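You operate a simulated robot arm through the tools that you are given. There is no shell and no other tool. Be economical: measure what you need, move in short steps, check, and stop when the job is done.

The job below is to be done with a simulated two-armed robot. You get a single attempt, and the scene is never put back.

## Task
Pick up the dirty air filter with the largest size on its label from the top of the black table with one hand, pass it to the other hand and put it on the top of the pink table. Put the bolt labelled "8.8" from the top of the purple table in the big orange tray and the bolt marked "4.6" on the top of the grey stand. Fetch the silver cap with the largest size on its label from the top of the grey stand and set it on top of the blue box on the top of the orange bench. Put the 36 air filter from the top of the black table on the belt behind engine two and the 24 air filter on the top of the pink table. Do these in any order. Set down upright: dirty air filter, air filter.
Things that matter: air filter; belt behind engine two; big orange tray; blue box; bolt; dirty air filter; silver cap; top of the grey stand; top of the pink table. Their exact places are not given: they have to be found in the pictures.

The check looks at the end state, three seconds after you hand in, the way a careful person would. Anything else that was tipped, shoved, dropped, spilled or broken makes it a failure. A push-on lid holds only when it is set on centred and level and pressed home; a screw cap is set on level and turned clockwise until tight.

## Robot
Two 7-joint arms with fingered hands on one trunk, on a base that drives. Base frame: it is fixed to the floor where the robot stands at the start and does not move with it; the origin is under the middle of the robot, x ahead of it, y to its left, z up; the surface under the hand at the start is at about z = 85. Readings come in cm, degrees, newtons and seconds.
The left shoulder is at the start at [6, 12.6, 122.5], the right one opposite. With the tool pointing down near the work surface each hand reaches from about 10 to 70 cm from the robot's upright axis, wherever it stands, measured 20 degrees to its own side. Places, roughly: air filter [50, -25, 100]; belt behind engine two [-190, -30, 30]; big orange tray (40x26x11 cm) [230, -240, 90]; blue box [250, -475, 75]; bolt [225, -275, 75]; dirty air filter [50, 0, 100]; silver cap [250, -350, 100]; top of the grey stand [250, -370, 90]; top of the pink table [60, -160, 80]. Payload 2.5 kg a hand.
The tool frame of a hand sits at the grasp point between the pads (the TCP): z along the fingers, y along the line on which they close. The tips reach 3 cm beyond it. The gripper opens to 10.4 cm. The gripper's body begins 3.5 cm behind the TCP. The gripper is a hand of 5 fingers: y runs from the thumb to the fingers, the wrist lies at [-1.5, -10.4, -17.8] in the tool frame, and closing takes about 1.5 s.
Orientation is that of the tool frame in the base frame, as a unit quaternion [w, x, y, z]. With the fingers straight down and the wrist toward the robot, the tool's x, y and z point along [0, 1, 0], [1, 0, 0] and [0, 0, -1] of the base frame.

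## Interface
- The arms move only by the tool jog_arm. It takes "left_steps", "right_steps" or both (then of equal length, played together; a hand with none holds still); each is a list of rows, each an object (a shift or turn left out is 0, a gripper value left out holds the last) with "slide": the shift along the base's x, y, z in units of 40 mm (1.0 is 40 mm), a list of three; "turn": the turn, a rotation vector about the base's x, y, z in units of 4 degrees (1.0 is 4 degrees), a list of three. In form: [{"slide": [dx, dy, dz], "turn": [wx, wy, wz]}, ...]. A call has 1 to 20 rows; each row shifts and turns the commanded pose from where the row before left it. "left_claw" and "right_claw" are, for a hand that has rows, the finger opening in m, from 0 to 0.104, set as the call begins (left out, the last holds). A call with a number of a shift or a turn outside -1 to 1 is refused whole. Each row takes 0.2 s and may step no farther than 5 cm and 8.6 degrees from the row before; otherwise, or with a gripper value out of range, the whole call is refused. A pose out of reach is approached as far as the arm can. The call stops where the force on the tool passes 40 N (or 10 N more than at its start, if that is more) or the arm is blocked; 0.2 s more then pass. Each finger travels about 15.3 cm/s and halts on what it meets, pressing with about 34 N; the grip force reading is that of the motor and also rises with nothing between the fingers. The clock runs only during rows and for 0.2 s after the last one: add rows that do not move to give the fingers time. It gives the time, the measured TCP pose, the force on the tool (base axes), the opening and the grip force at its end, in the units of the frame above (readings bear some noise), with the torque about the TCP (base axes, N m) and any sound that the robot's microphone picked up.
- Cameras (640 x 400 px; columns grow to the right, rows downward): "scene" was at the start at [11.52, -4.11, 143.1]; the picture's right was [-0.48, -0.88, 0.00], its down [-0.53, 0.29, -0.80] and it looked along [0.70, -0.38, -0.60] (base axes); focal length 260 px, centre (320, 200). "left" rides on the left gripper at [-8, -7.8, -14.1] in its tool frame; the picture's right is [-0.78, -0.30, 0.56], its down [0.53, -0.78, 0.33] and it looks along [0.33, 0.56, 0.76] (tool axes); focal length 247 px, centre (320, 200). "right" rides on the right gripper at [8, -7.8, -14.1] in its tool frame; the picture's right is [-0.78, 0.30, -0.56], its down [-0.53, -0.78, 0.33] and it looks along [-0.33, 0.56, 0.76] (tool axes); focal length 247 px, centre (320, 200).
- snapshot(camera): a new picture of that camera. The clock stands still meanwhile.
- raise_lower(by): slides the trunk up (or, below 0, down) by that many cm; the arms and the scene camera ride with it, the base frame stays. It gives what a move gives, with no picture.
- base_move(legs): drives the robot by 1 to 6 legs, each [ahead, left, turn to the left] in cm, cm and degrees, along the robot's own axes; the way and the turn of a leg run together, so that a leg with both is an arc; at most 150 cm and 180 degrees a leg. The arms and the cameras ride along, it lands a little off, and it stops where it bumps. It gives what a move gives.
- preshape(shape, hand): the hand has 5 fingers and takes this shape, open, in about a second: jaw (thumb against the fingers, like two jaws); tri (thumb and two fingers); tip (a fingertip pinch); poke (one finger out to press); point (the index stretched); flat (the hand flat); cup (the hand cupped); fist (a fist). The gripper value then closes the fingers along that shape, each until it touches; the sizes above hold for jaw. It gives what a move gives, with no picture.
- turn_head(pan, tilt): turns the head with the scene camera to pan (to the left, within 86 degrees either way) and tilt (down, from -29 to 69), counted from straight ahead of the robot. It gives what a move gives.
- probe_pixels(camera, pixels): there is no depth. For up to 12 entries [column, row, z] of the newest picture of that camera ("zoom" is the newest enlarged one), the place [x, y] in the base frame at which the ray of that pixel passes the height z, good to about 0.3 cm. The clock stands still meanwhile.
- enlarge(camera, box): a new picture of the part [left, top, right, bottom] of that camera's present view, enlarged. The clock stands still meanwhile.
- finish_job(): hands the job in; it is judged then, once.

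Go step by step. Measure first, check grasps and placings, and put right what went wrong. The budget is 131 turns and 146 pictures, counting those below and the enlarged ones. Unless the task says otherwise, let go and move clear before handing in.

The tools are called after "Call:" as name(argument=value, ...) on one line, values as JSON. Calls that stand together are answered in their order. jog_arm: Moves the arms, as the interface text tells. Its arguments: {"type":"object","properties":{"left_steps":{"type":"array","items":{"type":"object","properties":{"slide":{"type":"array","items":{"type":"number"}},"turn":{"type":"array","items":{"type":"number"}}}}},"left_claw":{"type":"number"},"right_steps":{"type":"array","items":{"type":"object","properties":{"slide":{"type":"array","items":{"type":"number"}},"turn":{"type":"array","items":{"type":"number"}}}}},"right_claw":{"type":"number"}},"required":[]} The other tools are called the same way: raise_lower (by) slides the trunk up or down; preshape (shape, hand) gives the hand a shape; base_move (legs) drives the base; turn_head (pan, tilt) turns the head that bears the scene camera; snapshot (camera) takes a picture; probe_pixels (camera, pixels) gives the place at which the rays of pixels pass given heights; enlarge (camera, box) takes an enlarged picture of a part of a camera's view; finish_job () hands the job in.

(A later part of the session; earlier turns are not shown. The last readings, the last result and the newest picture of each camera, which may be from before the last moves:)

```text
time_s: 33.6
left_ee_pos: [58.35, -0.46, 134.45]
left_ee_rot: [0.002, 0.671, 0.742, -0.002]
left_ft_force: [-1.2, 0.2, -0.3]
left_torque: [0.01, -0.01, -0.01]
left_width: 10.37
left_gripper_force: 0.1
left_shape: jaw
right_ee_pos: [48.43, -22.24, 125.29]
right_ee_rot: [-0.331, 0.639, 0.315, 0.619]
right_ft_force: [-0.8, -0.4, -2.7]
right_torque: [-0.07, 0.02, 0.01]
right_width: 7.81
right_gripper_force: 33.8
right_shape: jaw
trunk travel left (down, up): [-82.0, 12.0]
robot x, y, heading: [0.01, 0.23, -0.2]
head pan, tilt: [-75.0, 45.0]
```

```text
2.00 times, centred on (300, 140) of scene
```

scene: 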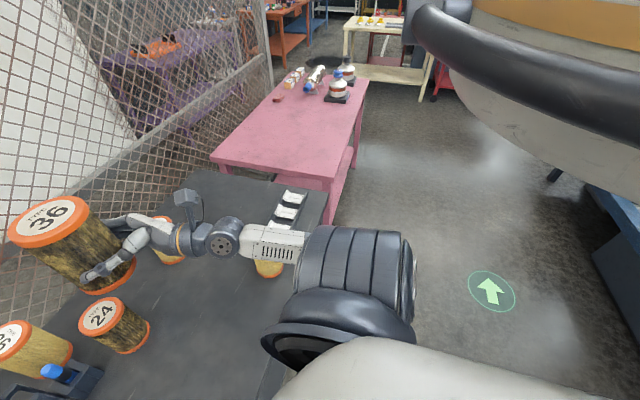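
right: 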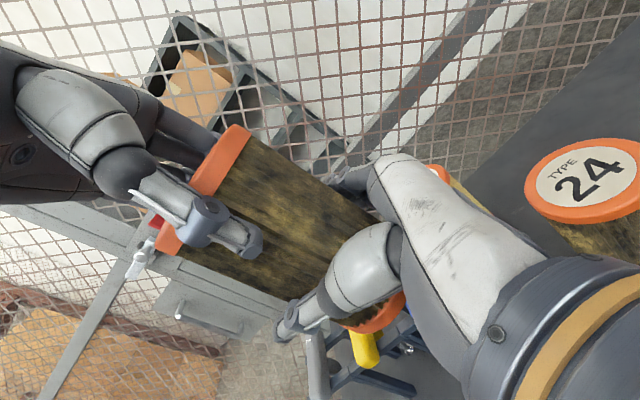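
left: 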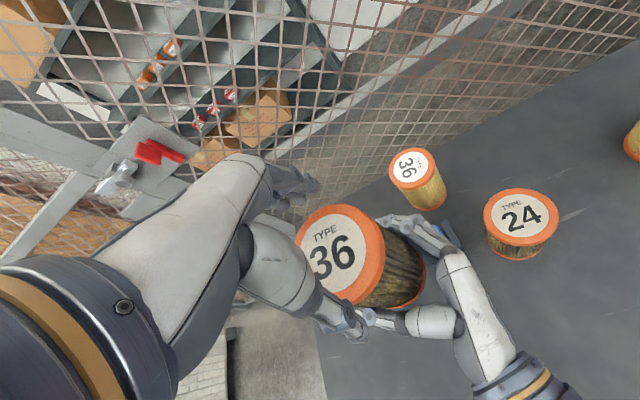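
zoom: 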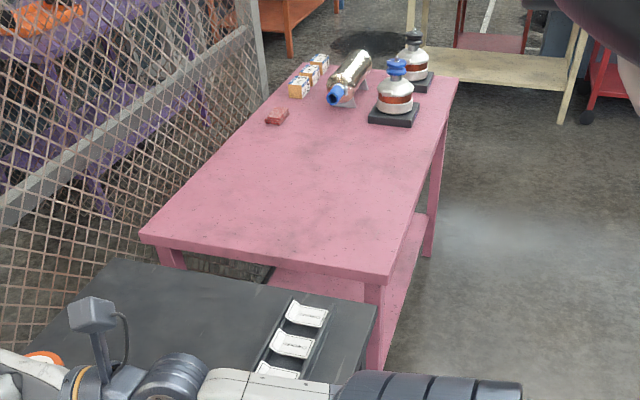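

Pink table spans x 25–91, y −101…−230, aligned with the black table's front edge (x≈24). I'll drive 50 cm to the right so the left hand can take the clean 24 at (67.4,-43.1).

Call:
base_move(legs=[[0, -50, 0]])

Call:
turn_head(pan=-10, tilt=45)

Call:
snapshot(camera="left")

Call:
snapshot(camera="scene")

```text
time_s: 36.5
left_ee_pos: [58.2, -49.79, 134.48]
left_ee_rot: [0.001, 0.672, 0.74, -0.002]
left_ft_force: [0.6, 0.1, 0.7]
left_torque: [-0.01, -0.04, 0.01]
left_width: 10.38
left_gripper_force: 0.1
left_shape: jaw
right_ee_pos: [48.15, -71.53, 125.25]
right_ee_rot: [-0.33, 0.64, 0.313, 0.619]
right_ft_force: [0.0, 0.7, -2.9]
right_torque: [-0.02, 0.02, 0.01]
right_width: 7.79
right_gripper_force: 34.3
right_shape: jaw
trunk travel left (down, up): [-82.0, 12.0]
robot x, y, heading: [-0.16, -49.03, -0.1]
head pan, tilt: [-75.0, 45.0]
```

```text
time_s: 37.9
left_ee_pos: [58.18, -49.71, 134.5]
left_ee_rot: [0.002, 0.672, 0.74, -0.002]
left_ft_force: [-0.9, -0.2, -0.2]
left_torque: [-0.01, 0.0, -0.01]
left_width: 10.4
left_gripper_force: 0.0
left_shape: jaw
right_ee_pos: [48.14, -71.53, 125.34]
right_ee_rot: [-0.33, 0.64, 0.313, 0.619]
right_ft_force: [-0.5, 0.9, -3.2]
right_torque: [-0.05, 0.0, 0.02]
right_width: 7.8
right_gripper_force: 33.8
right_shape: jaw
trunk travel left (down, up): [-82.0, 12.0]
robot x, y, heading: [0.03, -48.94, -0.3]
head pan, tilt: [-10.0, 45.0]
```

```text
111 pictures are left
```

left: 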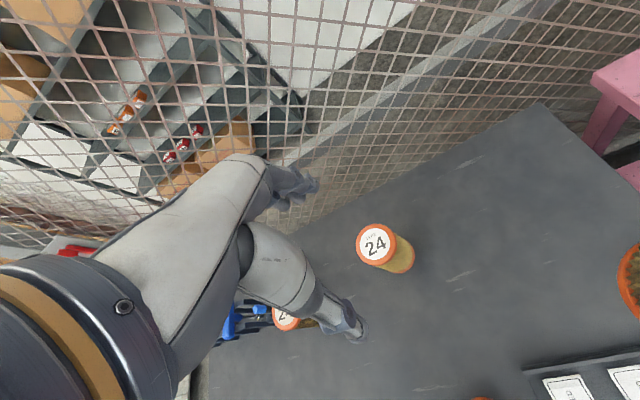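

```text
110 pictures are left
```

scene: 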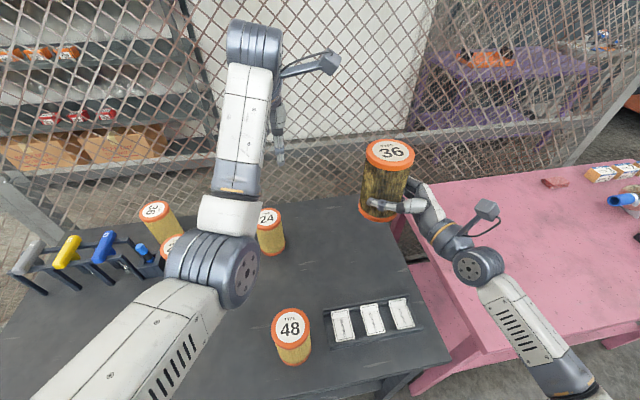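

Call:
probe_pixels(camera="left", pixels=[[375, 243, 100], [356, 240, 100], [394, 245, 100], [399, 262, 85]])

Call:
probe_pixels(camera="scene", pixels=[[268, 216, 100], [151, 207, 100]])

```text
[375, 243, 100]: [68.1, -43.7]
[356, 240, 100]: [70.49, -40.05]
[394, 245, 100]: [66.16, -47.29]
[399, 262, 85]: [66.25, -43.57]
```

```text
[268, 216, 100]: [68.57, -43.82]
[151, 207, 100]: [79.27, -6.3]
```

Filter 24 centre ≈(67.8,-43.5). Move the left hand above it to z≈110 and re-measure.

Call:
jog_arm(left_steps=[{"slide": [0.343, 0.22, -0.875]}, {"slide": [0.343, 0.22, -0.875]}, {"slide": [0.343, 0.22, -0.875]}, {"slide": [0.343, 0.22, -0.875]}, {"slide": [0.343, 0.22, -0.875]}, {"slide": [0.343, 0.22, -0.875]}, {"slide": [0.343, 0.22, -0.875]}, {}])

Call:
snapshot(camera="left")

```text
time_s: 39.7
left_ee_pos: [66.35, -43.21, 111.09]
left_ee_rot: [0.002, 0.672, 0.741, -0.002]
left_ft_force: [-0.3, -0.4, 0.0]
left_torque: [0.03, -0.02, 0.0]
left_width: 10.37
left_gripper_force: 0.1
left_shape: jaw
left hand out of reach, approached as far as the arm can: row 7
right_ee_pos: [48.21, -71.56, 125.22]
right_ee_rot: [-0.33, 0.641, 0.313, 0.618]
right_ft_force: [-0.8, -0.8, -2.3]
right_torque: [-0.03, 0.0, -0.02]
right_width: 7.79
right_gripper_force: 33.9
right_shape: jaw
trunk travel left (down, up): [-82.0, 12.0]
robot x, y, heading: [0.17, -49.03, -0.4]
head pan, tilt: [-10.0, 45.0]
```

```text
109 pictures are left
```

left: 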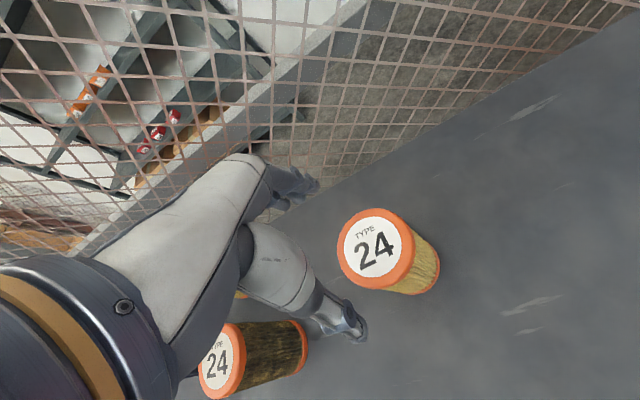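

At its reach limit here. I'll raise the left hand 12 cm and lower the trunk by the same, which brings the shoulder nearer.

Call:
jog_arm(left_steps=[{"slide": [-0.1, 0, 1]}, {"slide": [-0.1, 0, 1]}, {"slide": [0, 0, 1]}, {}])

Call:
raise_lower(by=-12)

Call:
snapshot(camera="left")

```text
time_s: 40.7
left_ee_pos: [65.56, -43.29, 123.27]
left_ee_rot: [0.002, 0.672, 0.74, -0.003]
left_ft_force: [0.0, 0.5, 0.2]
left_torque: [-0.02, 0.02, 0.03]
left_width: 10.4
left_gripper_force: 0.2
left_shape: jaw
right_ee_pos: [48.11, -71.52, 125.17]
right_ee_rot: [-0.33, 0.64, 0.314, 0.619]
right_ft_force: [0.6, -0.6, -2.8]
right_torque: [-0.06, 0.03, 0.01]
right_width: 7.81
right_gripper_force: 34.2
right_shape: jaw
trunk travel left (down, up): [-82.0, 12.0]
robot x, y, heading: [-0.32, -48.87, -0.2]
head pan, tilt: [-10.0, 45.0]
```

```text
time_s: 42.2
left_ee_pos: [65.67, -43.16, 111.28]
left_ee_rot: [0.001, 0.672, 0.74, -0.002]
left_ft_force: [0.5, 0.8, -0.4]
left_torque: [0.01, 0.01, -0.01]
left_width: 10.4
left_gripper_force: 0.0
left_shape: jaw
right_ee_pos: [48.22, -71.64, 113.28]
right_ee_rot: [-0.33, 0.64, 0.313, 0.619]
right_ft_force: [-0.4, -0.6, -2.4]
right_torque: [-0.02, 0.02, 0.01]
right_width: 7.75
right_gripper_force: 34.4
right_shape: jaw
trunk travel left (down, up): [-70.0, 24.0]
robot x, y, heading: [-0.17, -48.57, -0.5]
head pan, tilt: [-10.0, 45.0]
```

```text
108 pictures are left
```

left: 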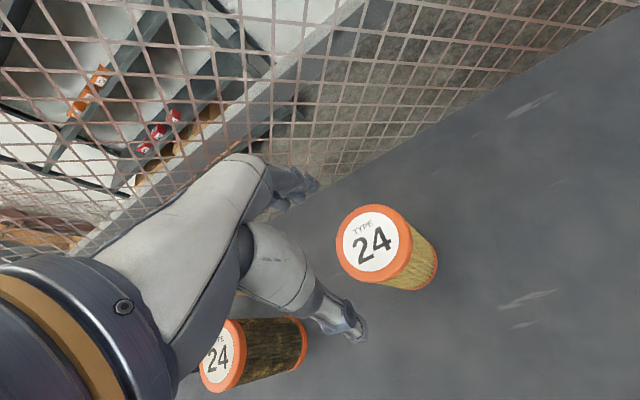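

Call:
probe_pixels(camera="left", pixels=[[374, 245, 100], [336, 238, 100], [413, 248, 100], [372, 205, 100], [378, 284, 100], [411, 259, 85]])

```text
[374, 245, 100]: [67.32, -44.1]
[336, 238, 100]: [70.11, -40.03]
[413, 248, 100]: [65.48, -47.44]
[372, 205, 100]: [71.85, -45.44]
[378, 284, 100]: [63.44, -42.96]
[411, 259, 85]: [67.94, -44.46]
```

Centre ≈(67.6,-43.9). Align and descend to z≈99, then close.

Call:
jog_arm(left_steps=[{"slide": [0.24, -0.1, -0.3]}, {"slide": [0.24, -0.09, -0.4]}, {"slide": [0, 0, -0.5]}, {"slide": [0, 0, -0.5]}, {"slide": [0, 0, -0.5]}, {"slide": [0, 0, -0.5]}, {"slide": [0, 0, -0.35]}])

Call:
snapshot(camera="left")

```text
time_s: 43.8
left_ee_pos: [66.48, -43.53, 99.39]
left_ee_rot: [0.004, 0.672, 0.74, -0.002]
left_ft_force: [1.9, -1.2, 4.7]
left_torque: [-0.06, -0.09, -0.01]
left_width: 10.4
left_gripper_force: 0.1
left_shape: jaw
left hand out of reach, approached as far as the arm can: row 5, 6, 7
right_ee_pos: [48.05, -71.53, 113.25]
right_ee_rot: [-0.33, 0.64, 0.313, 0.619]
right_ft_force: [-1.4, -0.5, -3.9]
right_torque: [-0.1, 0.03, -0.03]
right_width: 7.81
right_gripper_force: 34.1
right_shape: jaw
trunk travel left (down, up): [-70.0, 24.0]
robot x, y, heading: [-0.42, -48.73, -0.2]
head pan, tilt: [-10.0, 45.0]
```

```text
107 pictures are left
```

left: 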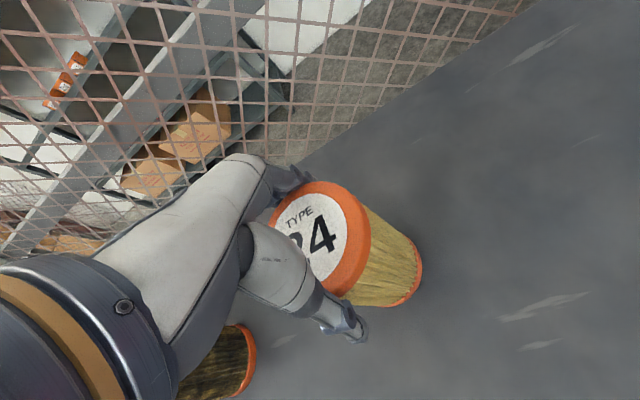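

x is 1.1 cm short and a finger is touching the rim. I'll go up 8 cm, lower the trunk 8 cm, to gain reach, with x corrected.

Call:
jog_arm(left_steps=[{"slide": [0, 0, 0.5]}, {"slide": [0, 0, 1]}, {"slide": [0, 0, 1]}, {"slide": [0, 0, 0.5]}, {}])

Call:
raise_lower(by=-8)

```text
time_s: 45.0
left_ee_pos: [66.28, -43.45, 111.23]
left_ee_rot: [0.002, 0.672, 0.741, -0.003]
left_ft_force: [0.0, -0.8, 0.1]
left_torque: [0.02, 0.04, -0.02]
left_width: 10.39
left_gripper_force: 0.1
left_shape: jaw
right_ee_pos: [48.15, -71.43, 113.31]
right_ee_rot: [-0.33, 0.64, 0.313, 0.619]
right_ft_force: [-0.3, -0.4, -2.7]
right_torque: [-0.01, 0.03, 0.0]
right_width: 7.78
right_gripper_force: 33.7
right_shape: jaw
trunk travel left (down, up): [-70.0, 24.0]
robot x, y, heading: [-0.15, -48.95, -0.5]
head pan, tilt: [-10.0, 45.0]
```

```text
time_s: 46.1
left_ee_pos: [66.27, -43.37, 103.2]
left_ee_rot: [0.001, 0.672, 0.74, -0.003]
left_ft_force: [-0.5, -0.5, 0.2]
left_torque: [0.03, -0.01, 0.0]
left_width: 10.39
left_gripper_force: 0.0
left_shape: jaw
right_ee_pos: [48.2, -71.51, 105.1]
right_ee_rot: [-0.33, 0.64, 0.313, 0.619]
right_ft_force: [0.5, 0.7, -2.2]
right_torque: [-0.03, 0.0, -0.01]
right_width: 7.82
right_gripper_force: 34.4
right_shape: jaw
trunk travel left (down, up): [-62.0, 32.0]
robot x, y, heading: [-0.52, -48.9, -0.2]
head pan, tilt: [-10.0, 45.0]
```

Call:
jog_arm(left_steps=[{"slide": [0.1, -0.05, 0.2]}, {"slide": [0.24, -0.06, 0]}, {}, {"slide": [0, 0, -0.4]}, {"slide": [0, 0, -0.4]}, {"slide": [0, 0, -0.4]}])

```text
time_s: 47.5
left_ee_pos: [67.8, -43.88, 99.04]
left_ee_rot: [0.002, 0.672, 0.74, -0.002]
left_ft_force: [-1.8, -1.0, 2.9]
left_torque: [-0.02, 0.0, 0.02]
left_width: 10.38
left_gripper_force: 0.1
left_shape: jaw
right_ee_pos: [48.12, -71.48, 105.34]
right_ee_rot: [-0.33, 0.64, 0.313, 0.619]
right_ft_force: [-0.3, -0.2, -2.2]
right_torque: [-0.04, 0.02, 0.01]
right_width: 7.79
right_gripper_force: 33.7
right_shape: jaw
trunk travel left (down, up): [-62.0, 32.0]
robot x, y, heading: [-0.26, -49.22, -0.2]
head pan, tilt: [-10.0, 45.0]
```

Aligned at (67.8,-43.9,99.0) with little force. Close the left hand.

Call:
jog_arm(left_steps=[{}, {}, {}, {}, {}, {}, {}], left_claw=0.06)

Call:
snapshot(camera="left")

```text
time_s: 49.1
left_ee_pos: [67.68, -43.8, 99.03]
left_ee_rot: [0.002, 0.673, 0.74, -0.002]
left_ft_force: [-0.7, 0.2, 4.3]
left_torque: [0.13, -0.16, 0.0]
left_width: 8.12
left_gripper_force: 33.7
left_shape: jaw
right_ee_pos: [47.99, -71.57, 105.34]
right_ee_rot: [-0.331, 0.64, 0.313, 0.619]
right_ft_force: [-0.3, 0.2, -2.6]
right_torque: [-0.02, 0.02, 0.0]
right_width: 7.79
right_gripper_force: 34.2
right_shape: jaw
trunk travel left (down, up): [-62.0, 32.0]
robot x, y, heading: [-0.16, -49.29, -0.4]
head pan, tilt: [-10.0, 45.0]
```

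```text
106 pictures are left
```

left: 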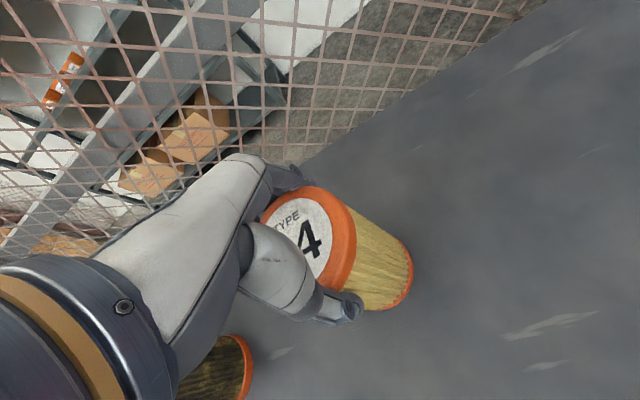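

Gripped at 8.1 cm/34 N. Lift with the trunk 15 cm and drive 80 cm right to the pink table.

Call:
raise_lower(by=15)

Call:
snapshot(camera="scene")

```text
time_s: 50.9
left_ee_pos: [67.74, -43.84, 113.87]
left_ee_rot: [0.0, 0.673, 0.74, -0.004]
left_ft_force: [0.1, -0.8, -2.5]
left_torque: [-0.02, 0.01, 0.04]
left_width: 8.14
left_gripper_force: 34.1
left_shape: jaw
right_ee_pos: [48.24, -71.52, 120.12]
right_ee_rot: [-0.33, 0.641, 0.313, 0.618]
right_ft_force: [-0.4, -0.3, -3.4]
right_torque: [-0.04, 0.03, 0.01]
right_width: 7.77
right_gripper_force: 34.6
right_shape: jaw
trunk travel left (down, up): [-77.0, 17.0]
robot x, y, heading: [-0.04, -48.87, -0.3]
head pan, tilt: [-10.0, 45.0]
```

```text
105 pictures are left
```

scene: 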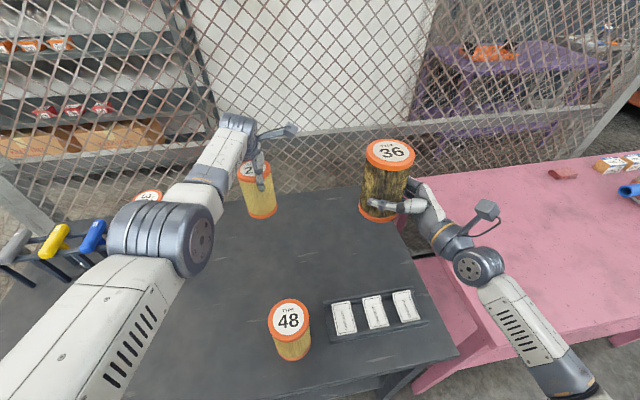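

Call:
base_move(legs=[[0, -80, 0]])

Call:
turn_head(pan=-30, tilt=50)

Call:
snapshot(camera="scene")

Call:
snapshot(camera="right")

```text
time_s: 55.1
left_ee_pos: [66.74, -124.41, 113.85]
left_ee_rot: [0.0, 0.678, 0.735, -0.004]
left_ft_force: [-0.8, 0.0, -2.2]
left_torque: [0.01, 0.03, 0.02]
left_width: 8.12
left_gripper_force: 34.1
left_shape: jaw
right_ee_pos: [46.7, -151.8, 120.3]
right_ee_rot: [-0.324, 0.643, 0.308, 0.622]
right_ft_force: [-0.5, 0.2, -2.9]
right_torque: [-0.02, 0.04, 0.02]
right_width: 7.8
right_gripper_force: 33.4
right_shape: jaw
trunk travel left (down, up): [-77.0, 17.0]
robot x, y, heading: [-1.44, -128.45, -1.6]
head pan, tilt: [-10.0, 45.0]
```

```text
time_s: 56.0
left_ee_pos: [66.75, -124.4, 113.86]
left_ee_rot: [0.001, 0.678, 0.735, -0.003]
left_ft_force: [0.3, 0.8, -1.7]
left_torque: [0.0, 0.01, 0.0]
left_width: 8.1
left_gripper_force: 33.9
left_shape: jaw
right_ee_pos: [46.61, -151.72, 120.18]
right_ee_rot: [-0.326, 0.643, 0.308, 0.621]
right_ft_force: [0.0, 0.1, -3.7]
right_torque: [-0.03, 0.01, -0.01]
right_width: 7.78
right_gripper_force: 33.8
right_shape: jaw
trunk travel left (down, up): [-77.0, 17.0]
robot x, y, heading: [-1.03, -128.65, -1.3]
head pan, tilt: [-30.0, 50.0]
```

```text
104 pictures are left
```

scene: 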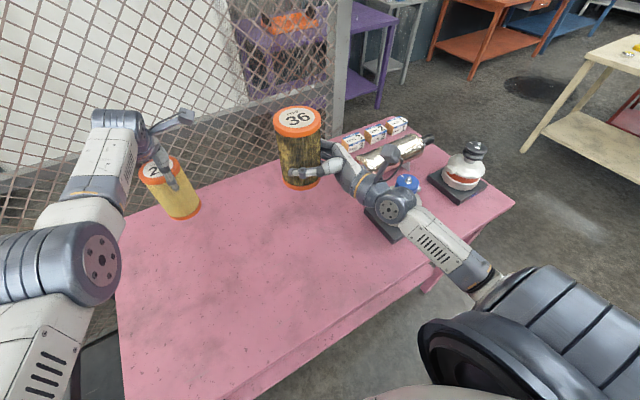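

```text
103 pictures are left
```

right: 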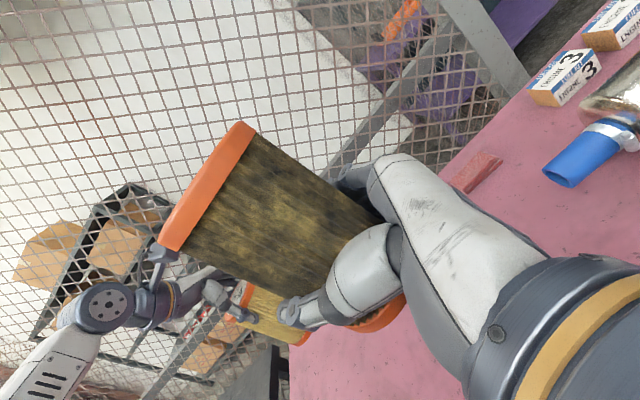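

Both are over the pink table. I'll place the clean 24 first: bring left back to x≈53 and lower to just above the surface.

Call:
jog_arm(left_steps=[{"slide": [-0.5, 0, -0.6]}, {"slide": [-0.5, 0, -0.7]}, {"slide": [-0.5, 0, -0.7]}, {"slide": [-0.5, 0, -0.7]}, {"slide": [-0.5, 0, -0.7]}, {"slide": [-0.5, 0, -0.7]}, {}])

Call:
snapshot(camera="scene")

```text
time_s: 57.7
left_ee_pos: [55.82, -124.73, 99.01]
left_ee_rot: [0.018, 0.678, 0.734, 0.009]
left_ft_force: [-2.5, 0.9, 12.2]
left_torque: [0.04, 0.86, -0.05]
left_width: 7.99
left_gripper_force: 34.1
left_shape: jaw
right_ee_pos: [46.59, -151.71, 120.12]
right_ee_rot: [-0.325, 0.644, 0.308, 0.62]
right_ft_force: [-0.1, -0.8, -3.2]
right_torque: [-0.01, 0.02, -0.01]
right_width: 7.79
right_gripper_force: 33.7
right_shape: jaw
trunk travel left (down, up): [-77.0, 17.0]
robot x, y, heading: [-1.42, -128.11, -1.5]
head pan, tilt: [-30.0, 50.0]
stopped in row 7 (left hand): the force on the tool passed its limit at 40 N (the readings are from after the stop); the commanded pose is now the measured one
```

```text
102 pictures are left
```

scene: 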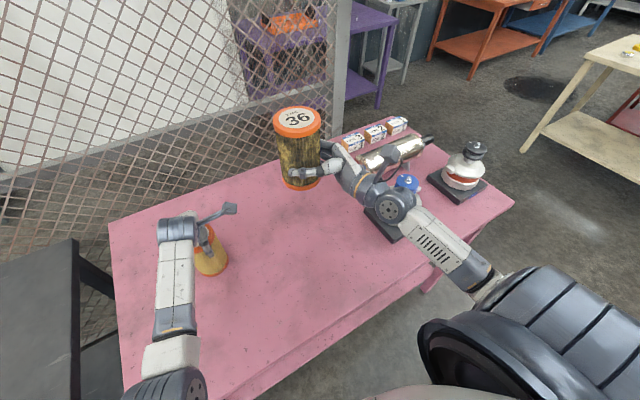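

Contact at TCP z≈99.0: the pink top is at z≈85. The hand is tilted 2°; relieve, level it, then check.

Call:
jog_arm(left_steps=[{"slide": [0, 0, 0.08], "turn": [0.16, 0.5, 0]}, {}, {}])

Call:
snapshot(camera="left")

```text
time_s: 58.5
left_ee_pos: [55.53, -124.61, 99.05]
left_ee_rot: [-0.003, 0.679, 0.734, -0.002]
left_ft_force: [0.8, -0.9, 1.5]
left_torque: [0.05, -0.28, 0.02]
left_width: 8.05
left_gripper_force: 34.1
left_shape: jaw
right_ee_pos: [46.79, -151.62, 120.24]
right_ee_rot: [-0.326, 0.642, 0.308, 0.622]
right_ft_force: [-0.9, 0.1, -2.7]
right_torque: [-0.02, 0.03, -0.01]
right_width: 7.78
right_gripper_force: 34.2
right_shape: jaw
trunk travel left (down, up): [-77.0, 17.0]
robot x, y, heading: [-1.62, -128.2, -1.4]
head pan, tilt: [-30.0, 50.0]
```

```text
101 pictures are left
```

left: 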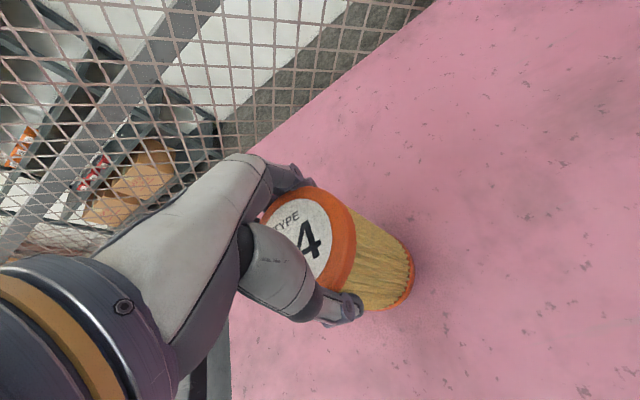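

Level and supported. Release and lift straight up.

Call:
jog_arm(left_steps=[{}, {}, {}, {}, {}, {"slide": [0, 0, 0.3]}, {"slide": [0, 0, 0.5]}, {"slide": [0, 0, 0.6]}], left_claw=0.104)

Call:
snapshot(camera="left")

```text
time_s: 60.3
left_ee_pos: [55.55, -124.32, 104.45]
left_ee_rot: [-0.003, 0.678, 0.735, 0.0]
left_ft_force: [-0.9, -0.2, -0.3]
left_torque: [0.02, 0.03, -0.01]
left_width: 10.38
left_gripper_force: 0.0
left_shape: jaw
right_ee_pos: [46.73, -151.74, 120.26]
right_ee_rot: [-0.325, 0.643, 0.307, 0.621]
right_ft_force: [0.3, -0.3, -3.3]
right_torque: [-0.06, 0.01, 0.01]
right_width: 7.82
right_gripper_force: 34.2
right_shape: jaw
trunk travel left (down, up): [-77.0, 17.0]
robot x, y, heading: [-1.37, -128.3, -1.6]
head pan, tilt: [-30.0, 50.0]
```

```text
100 pictures are left
```

left: 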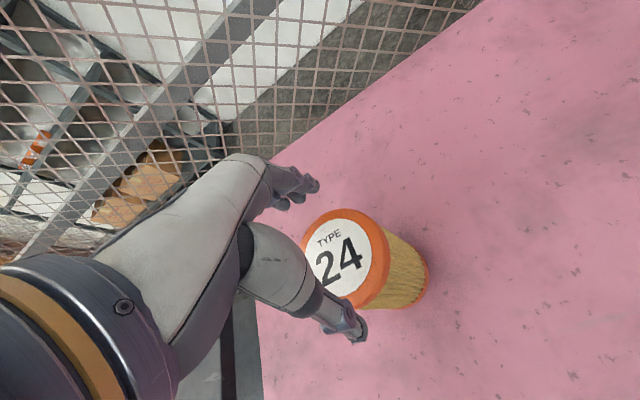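

The 24 stands on the pink table. I'll raise the left hand, then shift the base 11 cm left so the right forearm stays well away from the valve.

Call:
jog_arm(left_steps=[{"slide": [0.1, 0, 0.7]}, {"slide": [0.1, 0, 0.7]}, {"slide": [0.1, 0, 0.7]}, {"slide": [0.1, 0, 0.7]}, {"slide": [0.1, 0, 0.7]}, {}])

Call:
base_move(legs=[[0, 11, 1.5]])

Call:
snapshot(camera="scene")

```text
time_s: 61.7
left_ee_pos: [57.64, -124.56, 118.5]
left_ee_rot: [-0.002, 0.679, 0.734, -0.001]
left_ft_force: [-0.5, 1.0, -0.9]
left_torque: [0.01, 0.02, 0.01]
left_width: 10.39
left_gripper_force: 0.1
left_shape: jaw
right_ee_pos: [46.76, -151.71, 120.24]
right_ee_rot: [-0.324, 0.643, 0.308, 0.621]
right_ft_force: [0.6, 0.0, -2.7]
right_torque: [-0.05, 0.0, 0.04]
right_width: 7.79
right_gripper_force: 34.0
right_shape: jaw
trunk travel left (down, up): [-77.0, 17.0]
robot x, y, heading: [-1.33, -128.3, -1.4]
head pan, tilt: [-30.0, 50.0]
```

```text
time_s: 62.9
left_ee_pos: [57.7, -112.31, 118.56]
left_ee_rot: [-0.001, 0.67, 0.743, -0.001]
left_ft_force: [0.3, 0.3, 0.2]
left_torque: [-0.04, 0.02, 0.01]
left_width: 10.38
left_gripper_force: 0.1
left_shape: jaw
right_ee_pos: [47.29, -139.57, 120.23]
right_ee_rot: [-0.333, 0.64, 0.316, 0.617]
right_ft_force: [0.0, -0.3, -3.4]
right_torque: [-0.04, 0.02, -0.04]
right_width: 7.77
right_gripper_force: 34.2
right_shape: jaw
trunk travel left (down, up): [-77.0, 17.0]
robot x, y, heading: [-1.42, -117.64, 0.2]
head pan, tilt: [-30.0, 50.0]
```

```text
99 pictures are left
```

scene: 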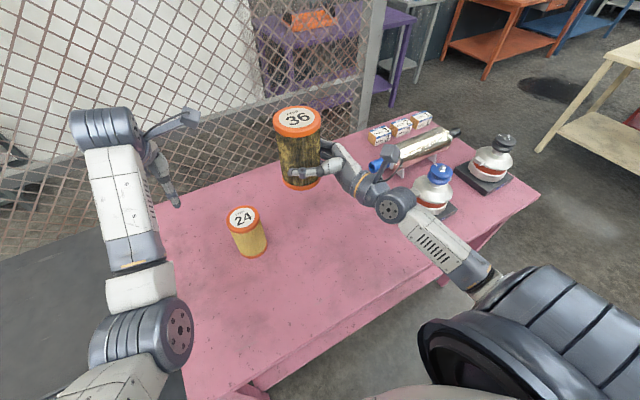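

Filter 36 is now at ≈(48,-139). I'll lower the right arm by jogging (keeps the elbow above), 26 cm first.

Call:
jog_arm(right_steps=[{"slide": [0, 0, -0.65]}, {"slide": [0, 0, -0.65]}, {"slide": [0, 0, -0.65]}, {"slide": [0, 0, -0.65]}, {"slide": [0, 0, -0.65]}, {"slide": [0, 0, -0.65]}, {"slide": [0, 0, -0.65]}, {"slide": [0, 0, -0.65]}, {"slide": [0, 0, -0.65]}, {"slide": [0, 0, -0.65]}, {}])

Call:
snapshot(camera="scene")

Call:
snapshot(camera="right")

```text
time_s: 65.3
left_ee_pos: [57.74, -112.27, 118.53]
left_ee_rot: [-0.001, 0.669, 0.743, -0.001]
left_ft_force: [0.9, 0.4, 0.2]
left_torque: [-0.01, 0.01, -0.04]
left_width: 10.4
left_gripper_force: 0.1
left_shape: jaw
right_ee_pos: [47.51, -139.78, 94.07]
right_ee_rot: [-0.333, 0.639, 0.316, 0.617]
right_ft_force: [0.2, -0.4, -3.6]
right_torque: [-0.04, -0.01, -0.02]
right_width: 7.75
right_gripper_force: 34.0
right_shape: jaw
trunk travel left (down, up): [-77.0, 17.0]
robot x, y, heading: [-1.15, -117.77, 0.2]
head pan, tilt: [-30.0, 50.0]
```

```text
98 pictures are left
```

scene: 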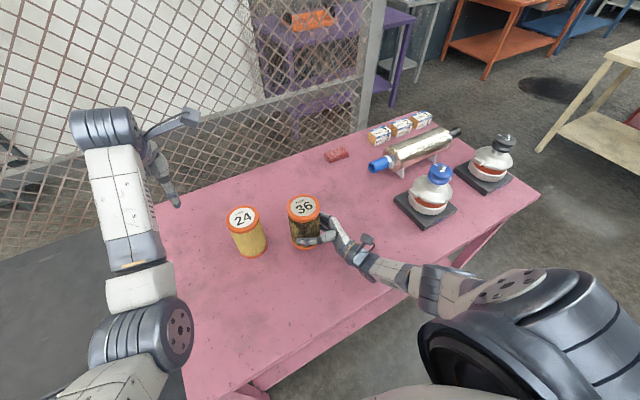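

```text
97 pictures are left
```

right: 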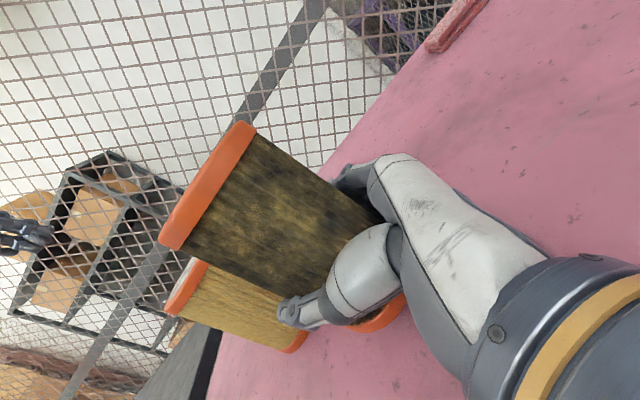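

Clear of everything. Lower the last bit in small steps.

Call:
jog_arm(right_steps=[{"slide": [0, 0, -0.2]}, {"slide": [0, 0, -0.2]}, {"slide": [0, 0, -0.15]}, {"slide": [0, 0, -0.15]}, {}])

```text
time_s: 66.5
left_ee_pos: [57.64, -112.22, 118.57]
left_ee_rot: [-0.002, 0.67, 0.742, -0.001]
left_ft_force: [0.3, 0.7, -0.8]
left_torque: [0.03, 0.02, 0.02]
left_width: 10.38
left_gripper_force: 0.0
left_shape: jaw
right_ee_pos: [47.22, -139.26, 92.04]
right_ee_rot: [-0.332, 0.639, 0.317, 0.617]
right_ft_force: [0.0, -0.8, -2.6]
right_torque: [-0.03, 0.01, -0.02]
right_width: 7.76
right_gripper_force: 34.2
right_shape: jaw
right hand out of reach, approached as far as the arm can: row 4
trunk travel left (down, up): [-77.0, 17.0]
robot x, y, heading: [-1.31, -117.42, 0.2]
head pan, tilt: [-30.0, 50.0]
```

The arm's limit is reached, so I'll lower the rest with the trunk.

Call:
raise_lower(by=-1.2)

Call:
enlarge(camera="scene", box=[220, 160, 400, 280])

```text
time_s: 67.1
left_ee_pos: [57.72, -112.32, 117.2]
left_ee_rot: [-0.002, 0.669, 0.743, -0.001]
left_ft_force: [0.2, 0.5, 0.1]
left_torque: [0.0, 0.0, 0.0]
left_width: 10.37
left_gripper_force: 0.1
left_shape: jaw
right_ee_pos: [47.1, -139.29, 90.94]
right_ee_rot: [-0.333, 0.64, 0.315, 0.617]
right_ft_force: [-0.8, -0.2, -2.9]
right_torque: [-0.05, 0.0, 0.01]
right_width: 7.77
right_gripper_force: 33.5
right_shape: jaw
trunk travel left (down, up): [-75.8, 18.2]
robot x, y, heading: [-1.14, -117.41, 0.2]
head pan, tilt: [-30.0, 50.0]
```

```text
3.33 times, centred on (310, 220) of scene
```

zoom: 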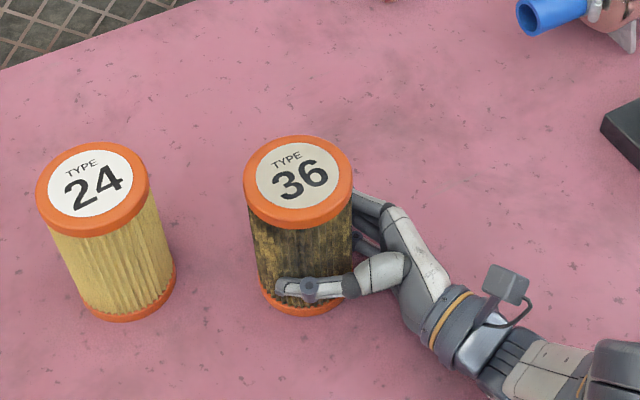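

Call:
raise_lower(by=-0.5)

```text
time_s: 67.6
left_ee_pos: [57.68, -112.32, 116.86]
left_ee_rot: [-0.001, 0.669, 0.743, -0.001]
left_ft_force: [0.0, -0.5, 0.9]
left_torque: [-0.03, -0.02, -0.01]
left_width: 10.4
left_gripper_force: 0.1
left_shape: jaw
right_ee_pos: [47.15, -139.31, 90.48]
right_ee_rot: [-0.332, 0.637, 0.317, 0.619]
right_ft_force: [-2.1, -1.0, 8.4]
right_torque: [-0.23, -0.1, -0.05]
right_width: 7.78
right_gripper_force: 33.8
right_shape: jaw
trunk travel left (down, up): [-75.3, 18.7]
robot x, y, heading: [-0.78, -117.42, 0.0]
head pan, tilt: [-30.0, 50.0]
```

Contact made (+11 N change). Open the right hand and retreat straight back along its pointing direction.

Call:
jog_arm(right_steps=[{}, {}, {}, {}, {}, {"slide": [-0.29, -0.41, 0.05]}, {"slide": [-0.29, -0.41, 0.1]}, {"slide": [-0.29, -0.41, 0.1]}, {"slide": [-0.29, -0.41, 0.1]}, {"slide": [-0.29, -0.41, 0.1]}], right_claw=0.104)

Call:
snapshot(camera="scene")

```text
time_s: 69.8
left_ee_pos: [57.55, -112.27, 116.74]
left_ee_rot: [-0.002, 0.669, 0.743, 0.0]
left_ft_force: [0.8, -0.6, -0.7]
left_torque: [-0.02, 0.0, -0.01]
left_width: 10.4
left_gripper_force: 0.1
left_shape: jaw
right_ee_pos: [41.38, -147.48, 92.25]
right_ee_rot: [-0.333, 0.638, 0.316, 0.618]
right_ft_force: [-0.3, -0.4, -0.2]
right_torque: [0.01, -0.02, -0.01]
right_width: 10.36
right_gripper_force: 0.0
right_shape: jaw
trunk travel left (down, up): [-75.3, 18.7]
robot x, y, heading: [-1.26, -117.12, 0.3]
head pan, tilt: [-30.0, 50.0]
```

```text
95 pictures are left
```

scene: 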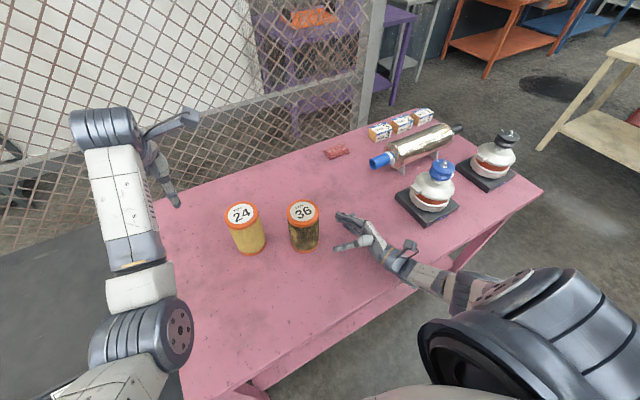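

Both filters stand on the pink table. I'll raise up and look down at the base vs. the pink table edge, to learn how far forward I may drive for the clean 36.

Call:
raise_lower(by=14)

Call:
turn_head(pan=0, tilt=69)

Call:
snapshot(camera="scene")

```text
time_s: 71.5
left_ee_pos: [57.65, -112.34, 130.86]
left_ee_rot: [-0.001, 0.67, 0.743, 0.0]
left_ft_force: [0.3, 0.3, -0.7]
left_torque: [0.01, 0.0, 0.02]
left_width: 10.42
left_gripper_force: 0.0
left_shape: jaw
right_ee_pos: [41.24, -147.49, 106.15]
right_ee_rot: [-0.332, 0.639, 0.316, 0.618]
right_ft_force: [0.5, 0.1, -0.4]
right_torque: [-0.01, -0.03, 0.01]
right_width: 10.39
right_gripper_force: 0.0
right_shape: jaw
trunk travel left (down, up): [-89.3, 4.7]
robot x, y, heading: [-0.71, -117.65, 0.3]
head pan, tilt: [-30.0, 50.0]
```

```text
time_s: 72.5
left_ee_pos: [57.66, -112.3, 130.85]
left_ee_rot: [-0.002, 0.67, 0.742, -0.001]
left_ft_force: [-0.6, -0.1, 0.8]
left_torque: [0.04, 0.01, -0.03]
left_width: 10.39
left_gripper_force: 0.1
left_shape: jaw
right_ee_pos: [41.31, -147.4, 106.14]
right_ee_rot: [-0.333, 0.638, 0.316, 0.618]
right_ft_force: [0.0, -0.1, 0.0]
right_torque: [-0.02, 0.01, -0.03]
right_width: 10.34
right_gripper_force: 0.0
right_shape: jaw
trunk travel left (down, up): [-89.3, 4.7]
robot x, y, heading: [-1.23, -117.52, 0.1]
head pan, tilt: [0.0, 68.8]
```

```text
94 pictures are left
```

scene: 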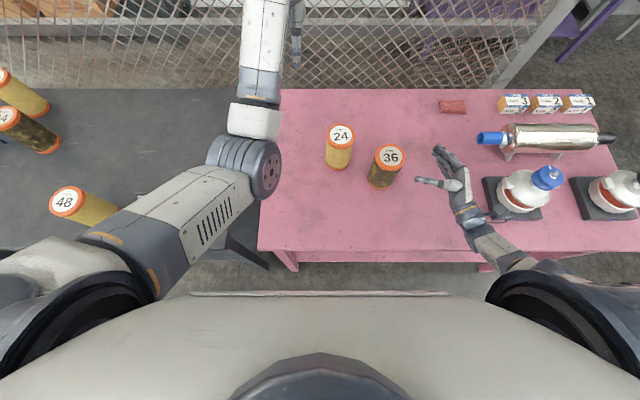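

The floor is visible right up to x≈14, so the base front is at or behind that and I can go ~8 cm forward. First raise the right hand well above the placed filters before driving left.

Call:
jog_arm(right_steps=[{"slide": [0, -0.2, 0.6]}, {"slide": [0, -0.2, 0.7]}, {"slide": [0.1, 0, 0.8]}, {"slide": [0.2, 0, 0.8]}, {"slide": [0.2, 0, 0.8]}, {"slide": [0.2, 0, 0.8]}, {}])

```text
time_s: 74.1
left_ee_pos: [57.6, -112.22, 130.92]
left_ee_rot: [-0.002, 0.67, 0.743, 0.0]
left_ft_force: [-0.6, 0.2, 0.1]
left_torque: [0.0, 0.01, -0.02]
left_width: 10.4
left_gripper_force: 0.1
left_shape: jaw
right_ee_pos: [44.35, -149.04, 124.07]
right_ee_rot: [-0.333, 0.639, 0.317, 0.617]
right_ft_force: [0.0, 0.2, 0.4]
right_torque: [0.01, -0.02, -0.01]
right_width: 10.36
right_gripper_force: 0.0
right_shape: jaw
trunk travel left (down, up): [-89.3, 4.7]
robot x, y, heading: [-1.17, -117.04, 0.2]
head pan, tilt: [0.0, 68.8]
```

Call:
base_move(legs=[[0, 97, 0]])

Call:
turn_head(pan=5, tilt=55)

Call:
snapshot(camera="scene")

Call:
snapshot(camera="left")

```text
time_s: 79.2
left_ee_pos: [57.9, -14.83, 130.91]
left_ee_rot: [-0.001, 0.674, 0.738, -0.001]
left_ft_force: [0.6, 0.5, -0.1]
left_torque: [0.0, -0.02, -0.02]
left_width: 10.39
left_gripper_force: 0.1
left_shape: jaw
right_ee_pos: [44.16, -51.44, 124.0]
right_ee_rot: [-0.329, 0.64, 0.312, 0.62]
right_ft_force: [0.3, 1.0, -0.2]
right_torque: [0.01, 0.03, 0.03]
right_width: 10.36
right_gripper_force: 0.1
right_shape: jaw
trunk travel left (down, up): [-89.3, 4.7]
robot x, y, heading: [-1.06, -19.35, -0.5]
head pan, tilt: [0.0, 68.8]
```

```text
time_s: 79.9
left_ee_pos: [57.99, -14.81, 130.9]
left_ee_rot: [-0.001, 0.674, 0.739, -0.001]
left_ft_force: [-0.3, 0.1, -0.7]
left_torque: [0.0, 0.0, -0.01]
left_width: 10.38
left_gripper_force: 0.1
left_shape: jaw
right_ee_pos: [44.2, -51.36, 124.02]
right_ee_rot: [-0.329, 0.64, 0.312, 0.62]
right_ft_force: [0.0, 0.3, 0.5]
right_torque: [0.01, -0.01, 0.05]
right_width: 10.37
right_gripper_force: 0.0
right_shape: jaw
trunk travel left (down, up): [-89.3, 4.7]
robot x, y, heading: [-0.95, -19.54, -0.5]
head pan, tilt: [5.0, 55.0]
```

```text
93 pictures are left
```

scene: 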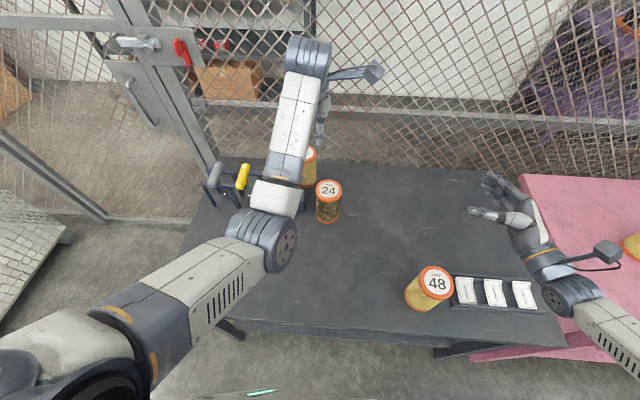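

```text
92 pictures are left
```

left: 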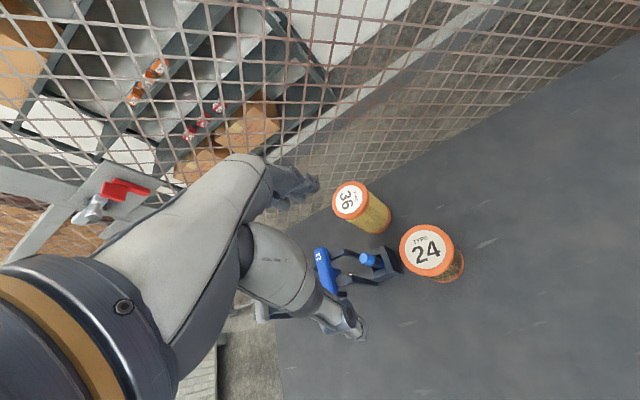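

Call:
probe_pixels(camera="left", pixels=[[350, 200, 100], [333, 195, 100], [367, 203, 100], [377, 222, 85], [367, 259, 97], [388, 256, 90], [402, 270, 90], [322, 250, 98], [427, 251, 100], [365, 275, 88]])

```text
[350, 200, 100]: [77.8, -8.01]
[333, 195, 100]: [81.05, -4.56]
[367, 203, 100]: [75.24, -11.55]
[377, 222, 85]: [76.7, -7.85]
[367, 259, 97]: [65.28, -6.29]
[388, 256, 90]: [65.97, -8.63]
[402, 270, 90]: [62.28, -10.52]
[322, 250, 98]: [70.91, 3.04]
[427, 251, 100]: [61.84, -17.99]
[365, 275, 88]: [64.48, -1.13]
```

Clean 36 is at ≈(77.7,-7.9); the blue driver at (65,-6) leaves room for the thumb. Drive forward 8 cm.

Call:
base_move(legs=[[8.3, 0, 0.5]])

Call:
raise_lower(by=-18)

Call:
snapshot(camera="left")

```text
time_s: 81.0
left_ee_pos: [66.26, -14.33, 130.83]
left_ee_rot: [-0.002, 0.672, 0.741, -0.001]
left_ft_force: [0.5, -0.4, 0.8]
left_torque: [-0.01, -0.01, -0.01]
left_width: 10.41
left_gripper_force: 0.1
left_shape: jaw
right_ee_pos: [52.8, -51.13, 124.08]
right_ee_rot: [-0.332, 0.64, 0.315, 0.618]
right_ft_force: [-0.8, 0.6, -1.1]
right_torque: [0.04, 0.0, 0.01]
right_width: 10.36
right_gripper_force: 0.1
right_shape: jaw
trunk travel left (down, up): [-89.3, 4.7]
robot x, y, heading: [7.76, -19.16, -0.1]
head pan, tilt: [5.0, 55.0]
```

```text
time_s: 83.0
left_ee_pos: [66.2, -14.37, 112.85]
left_ee_rot: [-0.002, 0.67, 0.742, -0.001]
left_ft_force: [-0.2, -0.2, 0.7]
left_torque: [-0.01, 0.0, 0.0]
left_width: 10.4
left_gripper_force: 0.0
left_shape: jaw
right_ee_pos: [52.8, -51.04, 106.16]
right_ee_rot: [-0.332, 0.639, 0.315, 0.618]
right_ft_force: [-0.6, -0.8, 0.5]
right_torque: [0.0, -0.01, -0.01]
right_width: 10.35
right_gripper_force: 0.0
right_shape: jaw
trunk travel left (down, up): [-71.3, 22.7]
robot x, y, heading: [7.45, -19.24, -0.1]
head pan, tilt: [5.0, 55.0]
```

```text
91 pictures are left
```

left: 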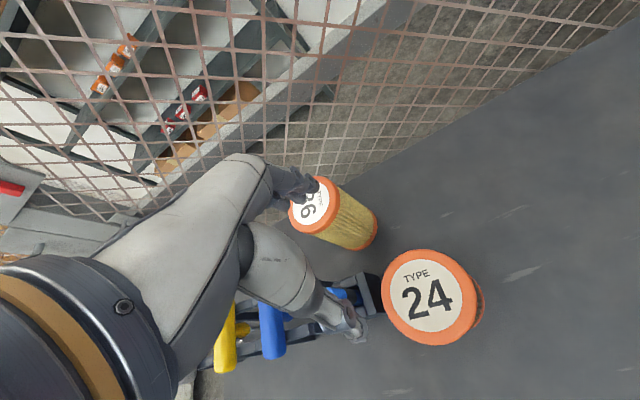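

Move over the filter with a 6° forward tilt for reach; then I'll descend with the trunk.

Call:
jog_arm(left_steps=[{"slide": [0.57, 0.33, 0], "turn": [0, -0.3, 0]}, {"slide": [0.57, 0.33, 0], "turn": [0, -0.3, 0]}, {"slide": [0.57, 0.33, 0], "turn": [0, -0.3, 0]}, {"slide": [0.57, 0.33, 0], "turn": [0, -0.3, 0]}, {"slide": [0.57, 0.33, 0], "turn": [0, -0.3, 0]}, {}])

Call:
snapshot(camera="left")

```text
time_s: 84.4
left_ee_pos: [77.83, -7.6, 113.01]
left_ee_rot: [0.039, 0.67, 0.741, 0.034]
left_ft_force: [0.0, -0.4, 0.5]
left_torque: [-0.03, -0.04, -0.01]
left_width: 10.4
left_gripper_force: 0.1
left_shape: jaw
right_ee_pos: [52.76, -51.09, 105.98]
right_ee_rot: [-0.332, 0.639, 0.315, 0.618]
right_ft_force: [0.1, 0.6, -0.8]
right_torque: [0.01, -0.04, -0.03]
right_width: 10.37
right_gripper_force: 0.1
right_shape: jaw
trunk travel left (down, up): [-71.3, 22.7]
robot x, y, heading: [7.09, -19.22, -0.1]
head pan, tilt: [5.0, 55.0]
```

```text
90 pictures are left
```

left: 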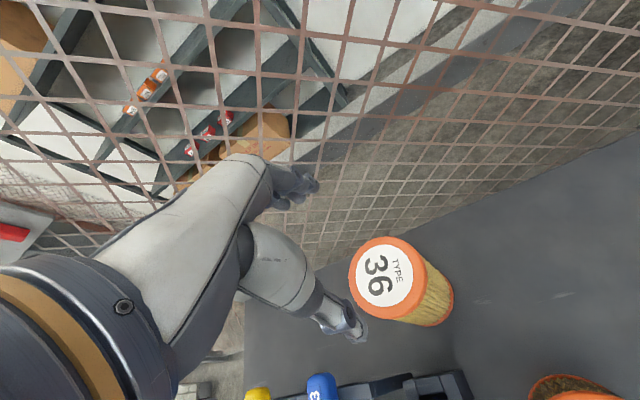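

Call:
probe_pixels(camera="left", pixels=[[388, 278, 100], [349, 276, 100], [426, 280, 100], [386, 237, 100], [392, 319, 100], [424, 297, 85]])

Call:
jog_arm(left_steps=[{"turn": [0, 0.5, 0]}, {"turn": [0, 0.5, 0]}, {}])

```text
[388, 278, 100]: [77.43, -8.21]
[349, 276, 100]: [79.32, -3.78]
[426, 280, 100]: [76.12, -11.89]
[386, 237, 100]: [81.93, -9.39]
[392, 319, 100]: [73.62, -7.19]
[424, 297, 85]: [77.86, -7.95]
```

```text
time_s: 85.2
left_ee_pos: [77.08, -7.68, 112.96]
left_ee_rot: [0.011, 0.67, 0.742, 0.011]
left_ft_force: [-0.3, 0.1, -0.3]
left_torque: [-0.01, 0.02, 0.0]
left_width: 10.38
left_gripper_force: 0.0
left_shape: jaw
left hand out of reach, approached as far as the arm can: row 2
right_ee_pos: [52.88, -51.07, 105.94]
right_ee_rot: [-0.332, 0.639, 0.315, 0.618]
right_ft_force: [0.5, 0.0, -0.5]
right_torque: [0.04, 0.01, 0.03]
right_width: 10.38
right_gripper_force: 0.1
right_shape: jaw
trunk travel left (down, up): [-71.3, 22.7]
robot x, y, heading: [7.66, -19.4, 0.1]
head pan, tilt: [5.0, 55.0]
```

Centre ≈(77.7,-7.9). Add back 2° tilt to reach it, then lower the trunk 13.5 cm.

Call:
jog_arm(left_steps=[{"slide": [0.03, -0.06, 0], "turn": [0, -0.5, 0]}, {}])

Call:
raise_lower(by=-9)

Call:
snapshot(camera="left")

```text
time_s: 85.8
left_ee_pos: [77.1, -7.81, 112.85]
left_ee_rot: [0.024, 0.671, 0.741, 0.023]
left_ft_force: [0.9, 0.7, 0.1]
left_torque: [-0.03, -0.01, 0.01]
left_width: 10.39
left_gripper_force: 0.1
left_shape: jaw
right_ee_pos: [52.79, -51.01, 106.01]
right_ee_rot: [-0.332, 0.639, 0.315, 0.618]
right_ft_force: [-0.5, -0.4, -0.5]
right_torque: [0.0, 0.0, -0.01]
right_width: 10.36
right_gripper_force: 0.0
right_shape: jaw
trunk travel left (down, up): [-71.3, 22.7]
robot x, y, heading: [7.46, -19.22, -0.1]
head pan, tilt: [5.0, 55.0]
```

```text
time_s: 87.0
left_ee_pos: [77.06, -7.81, 103.91]
left_ee_rot: [0.025, 0.671, 0.741, 0.022]
left_ft_force: [0.0, 0.9, -0.2]
left_torque: [0.0, 0.01, 0.02]
left_width: 10.38
left_gripper_force: 0.1
left_shape: jaw
right_ee_pos: [52.87, -51.08, 96.95]
right_ee_rot: [-0.331, 0.639, 0.315, 0.618]
right_ft_force: [-0.4, -0.1, 0.2]
right_torque: [-0.02, 0.0, 0.01]
right_width: 10.37
right_gripper_force: 0.1
right_shape: jaw
trunk travel left (down, up): [-62.3, 31.7]
robot x, y, heading: [7.37, -19.47, 0.2]
head pan, tilt: [5.0, 55.0]
```

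```text
89 pictures are left
```

left: 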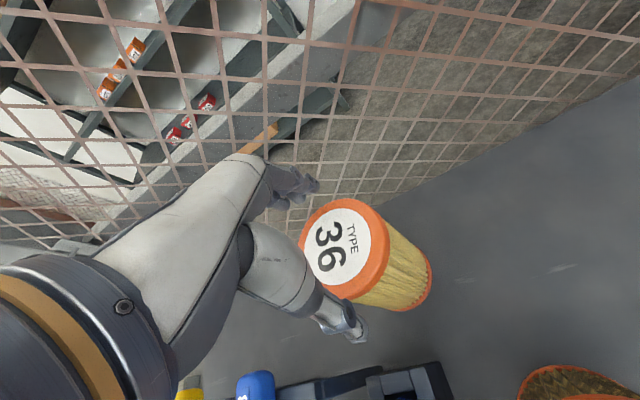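

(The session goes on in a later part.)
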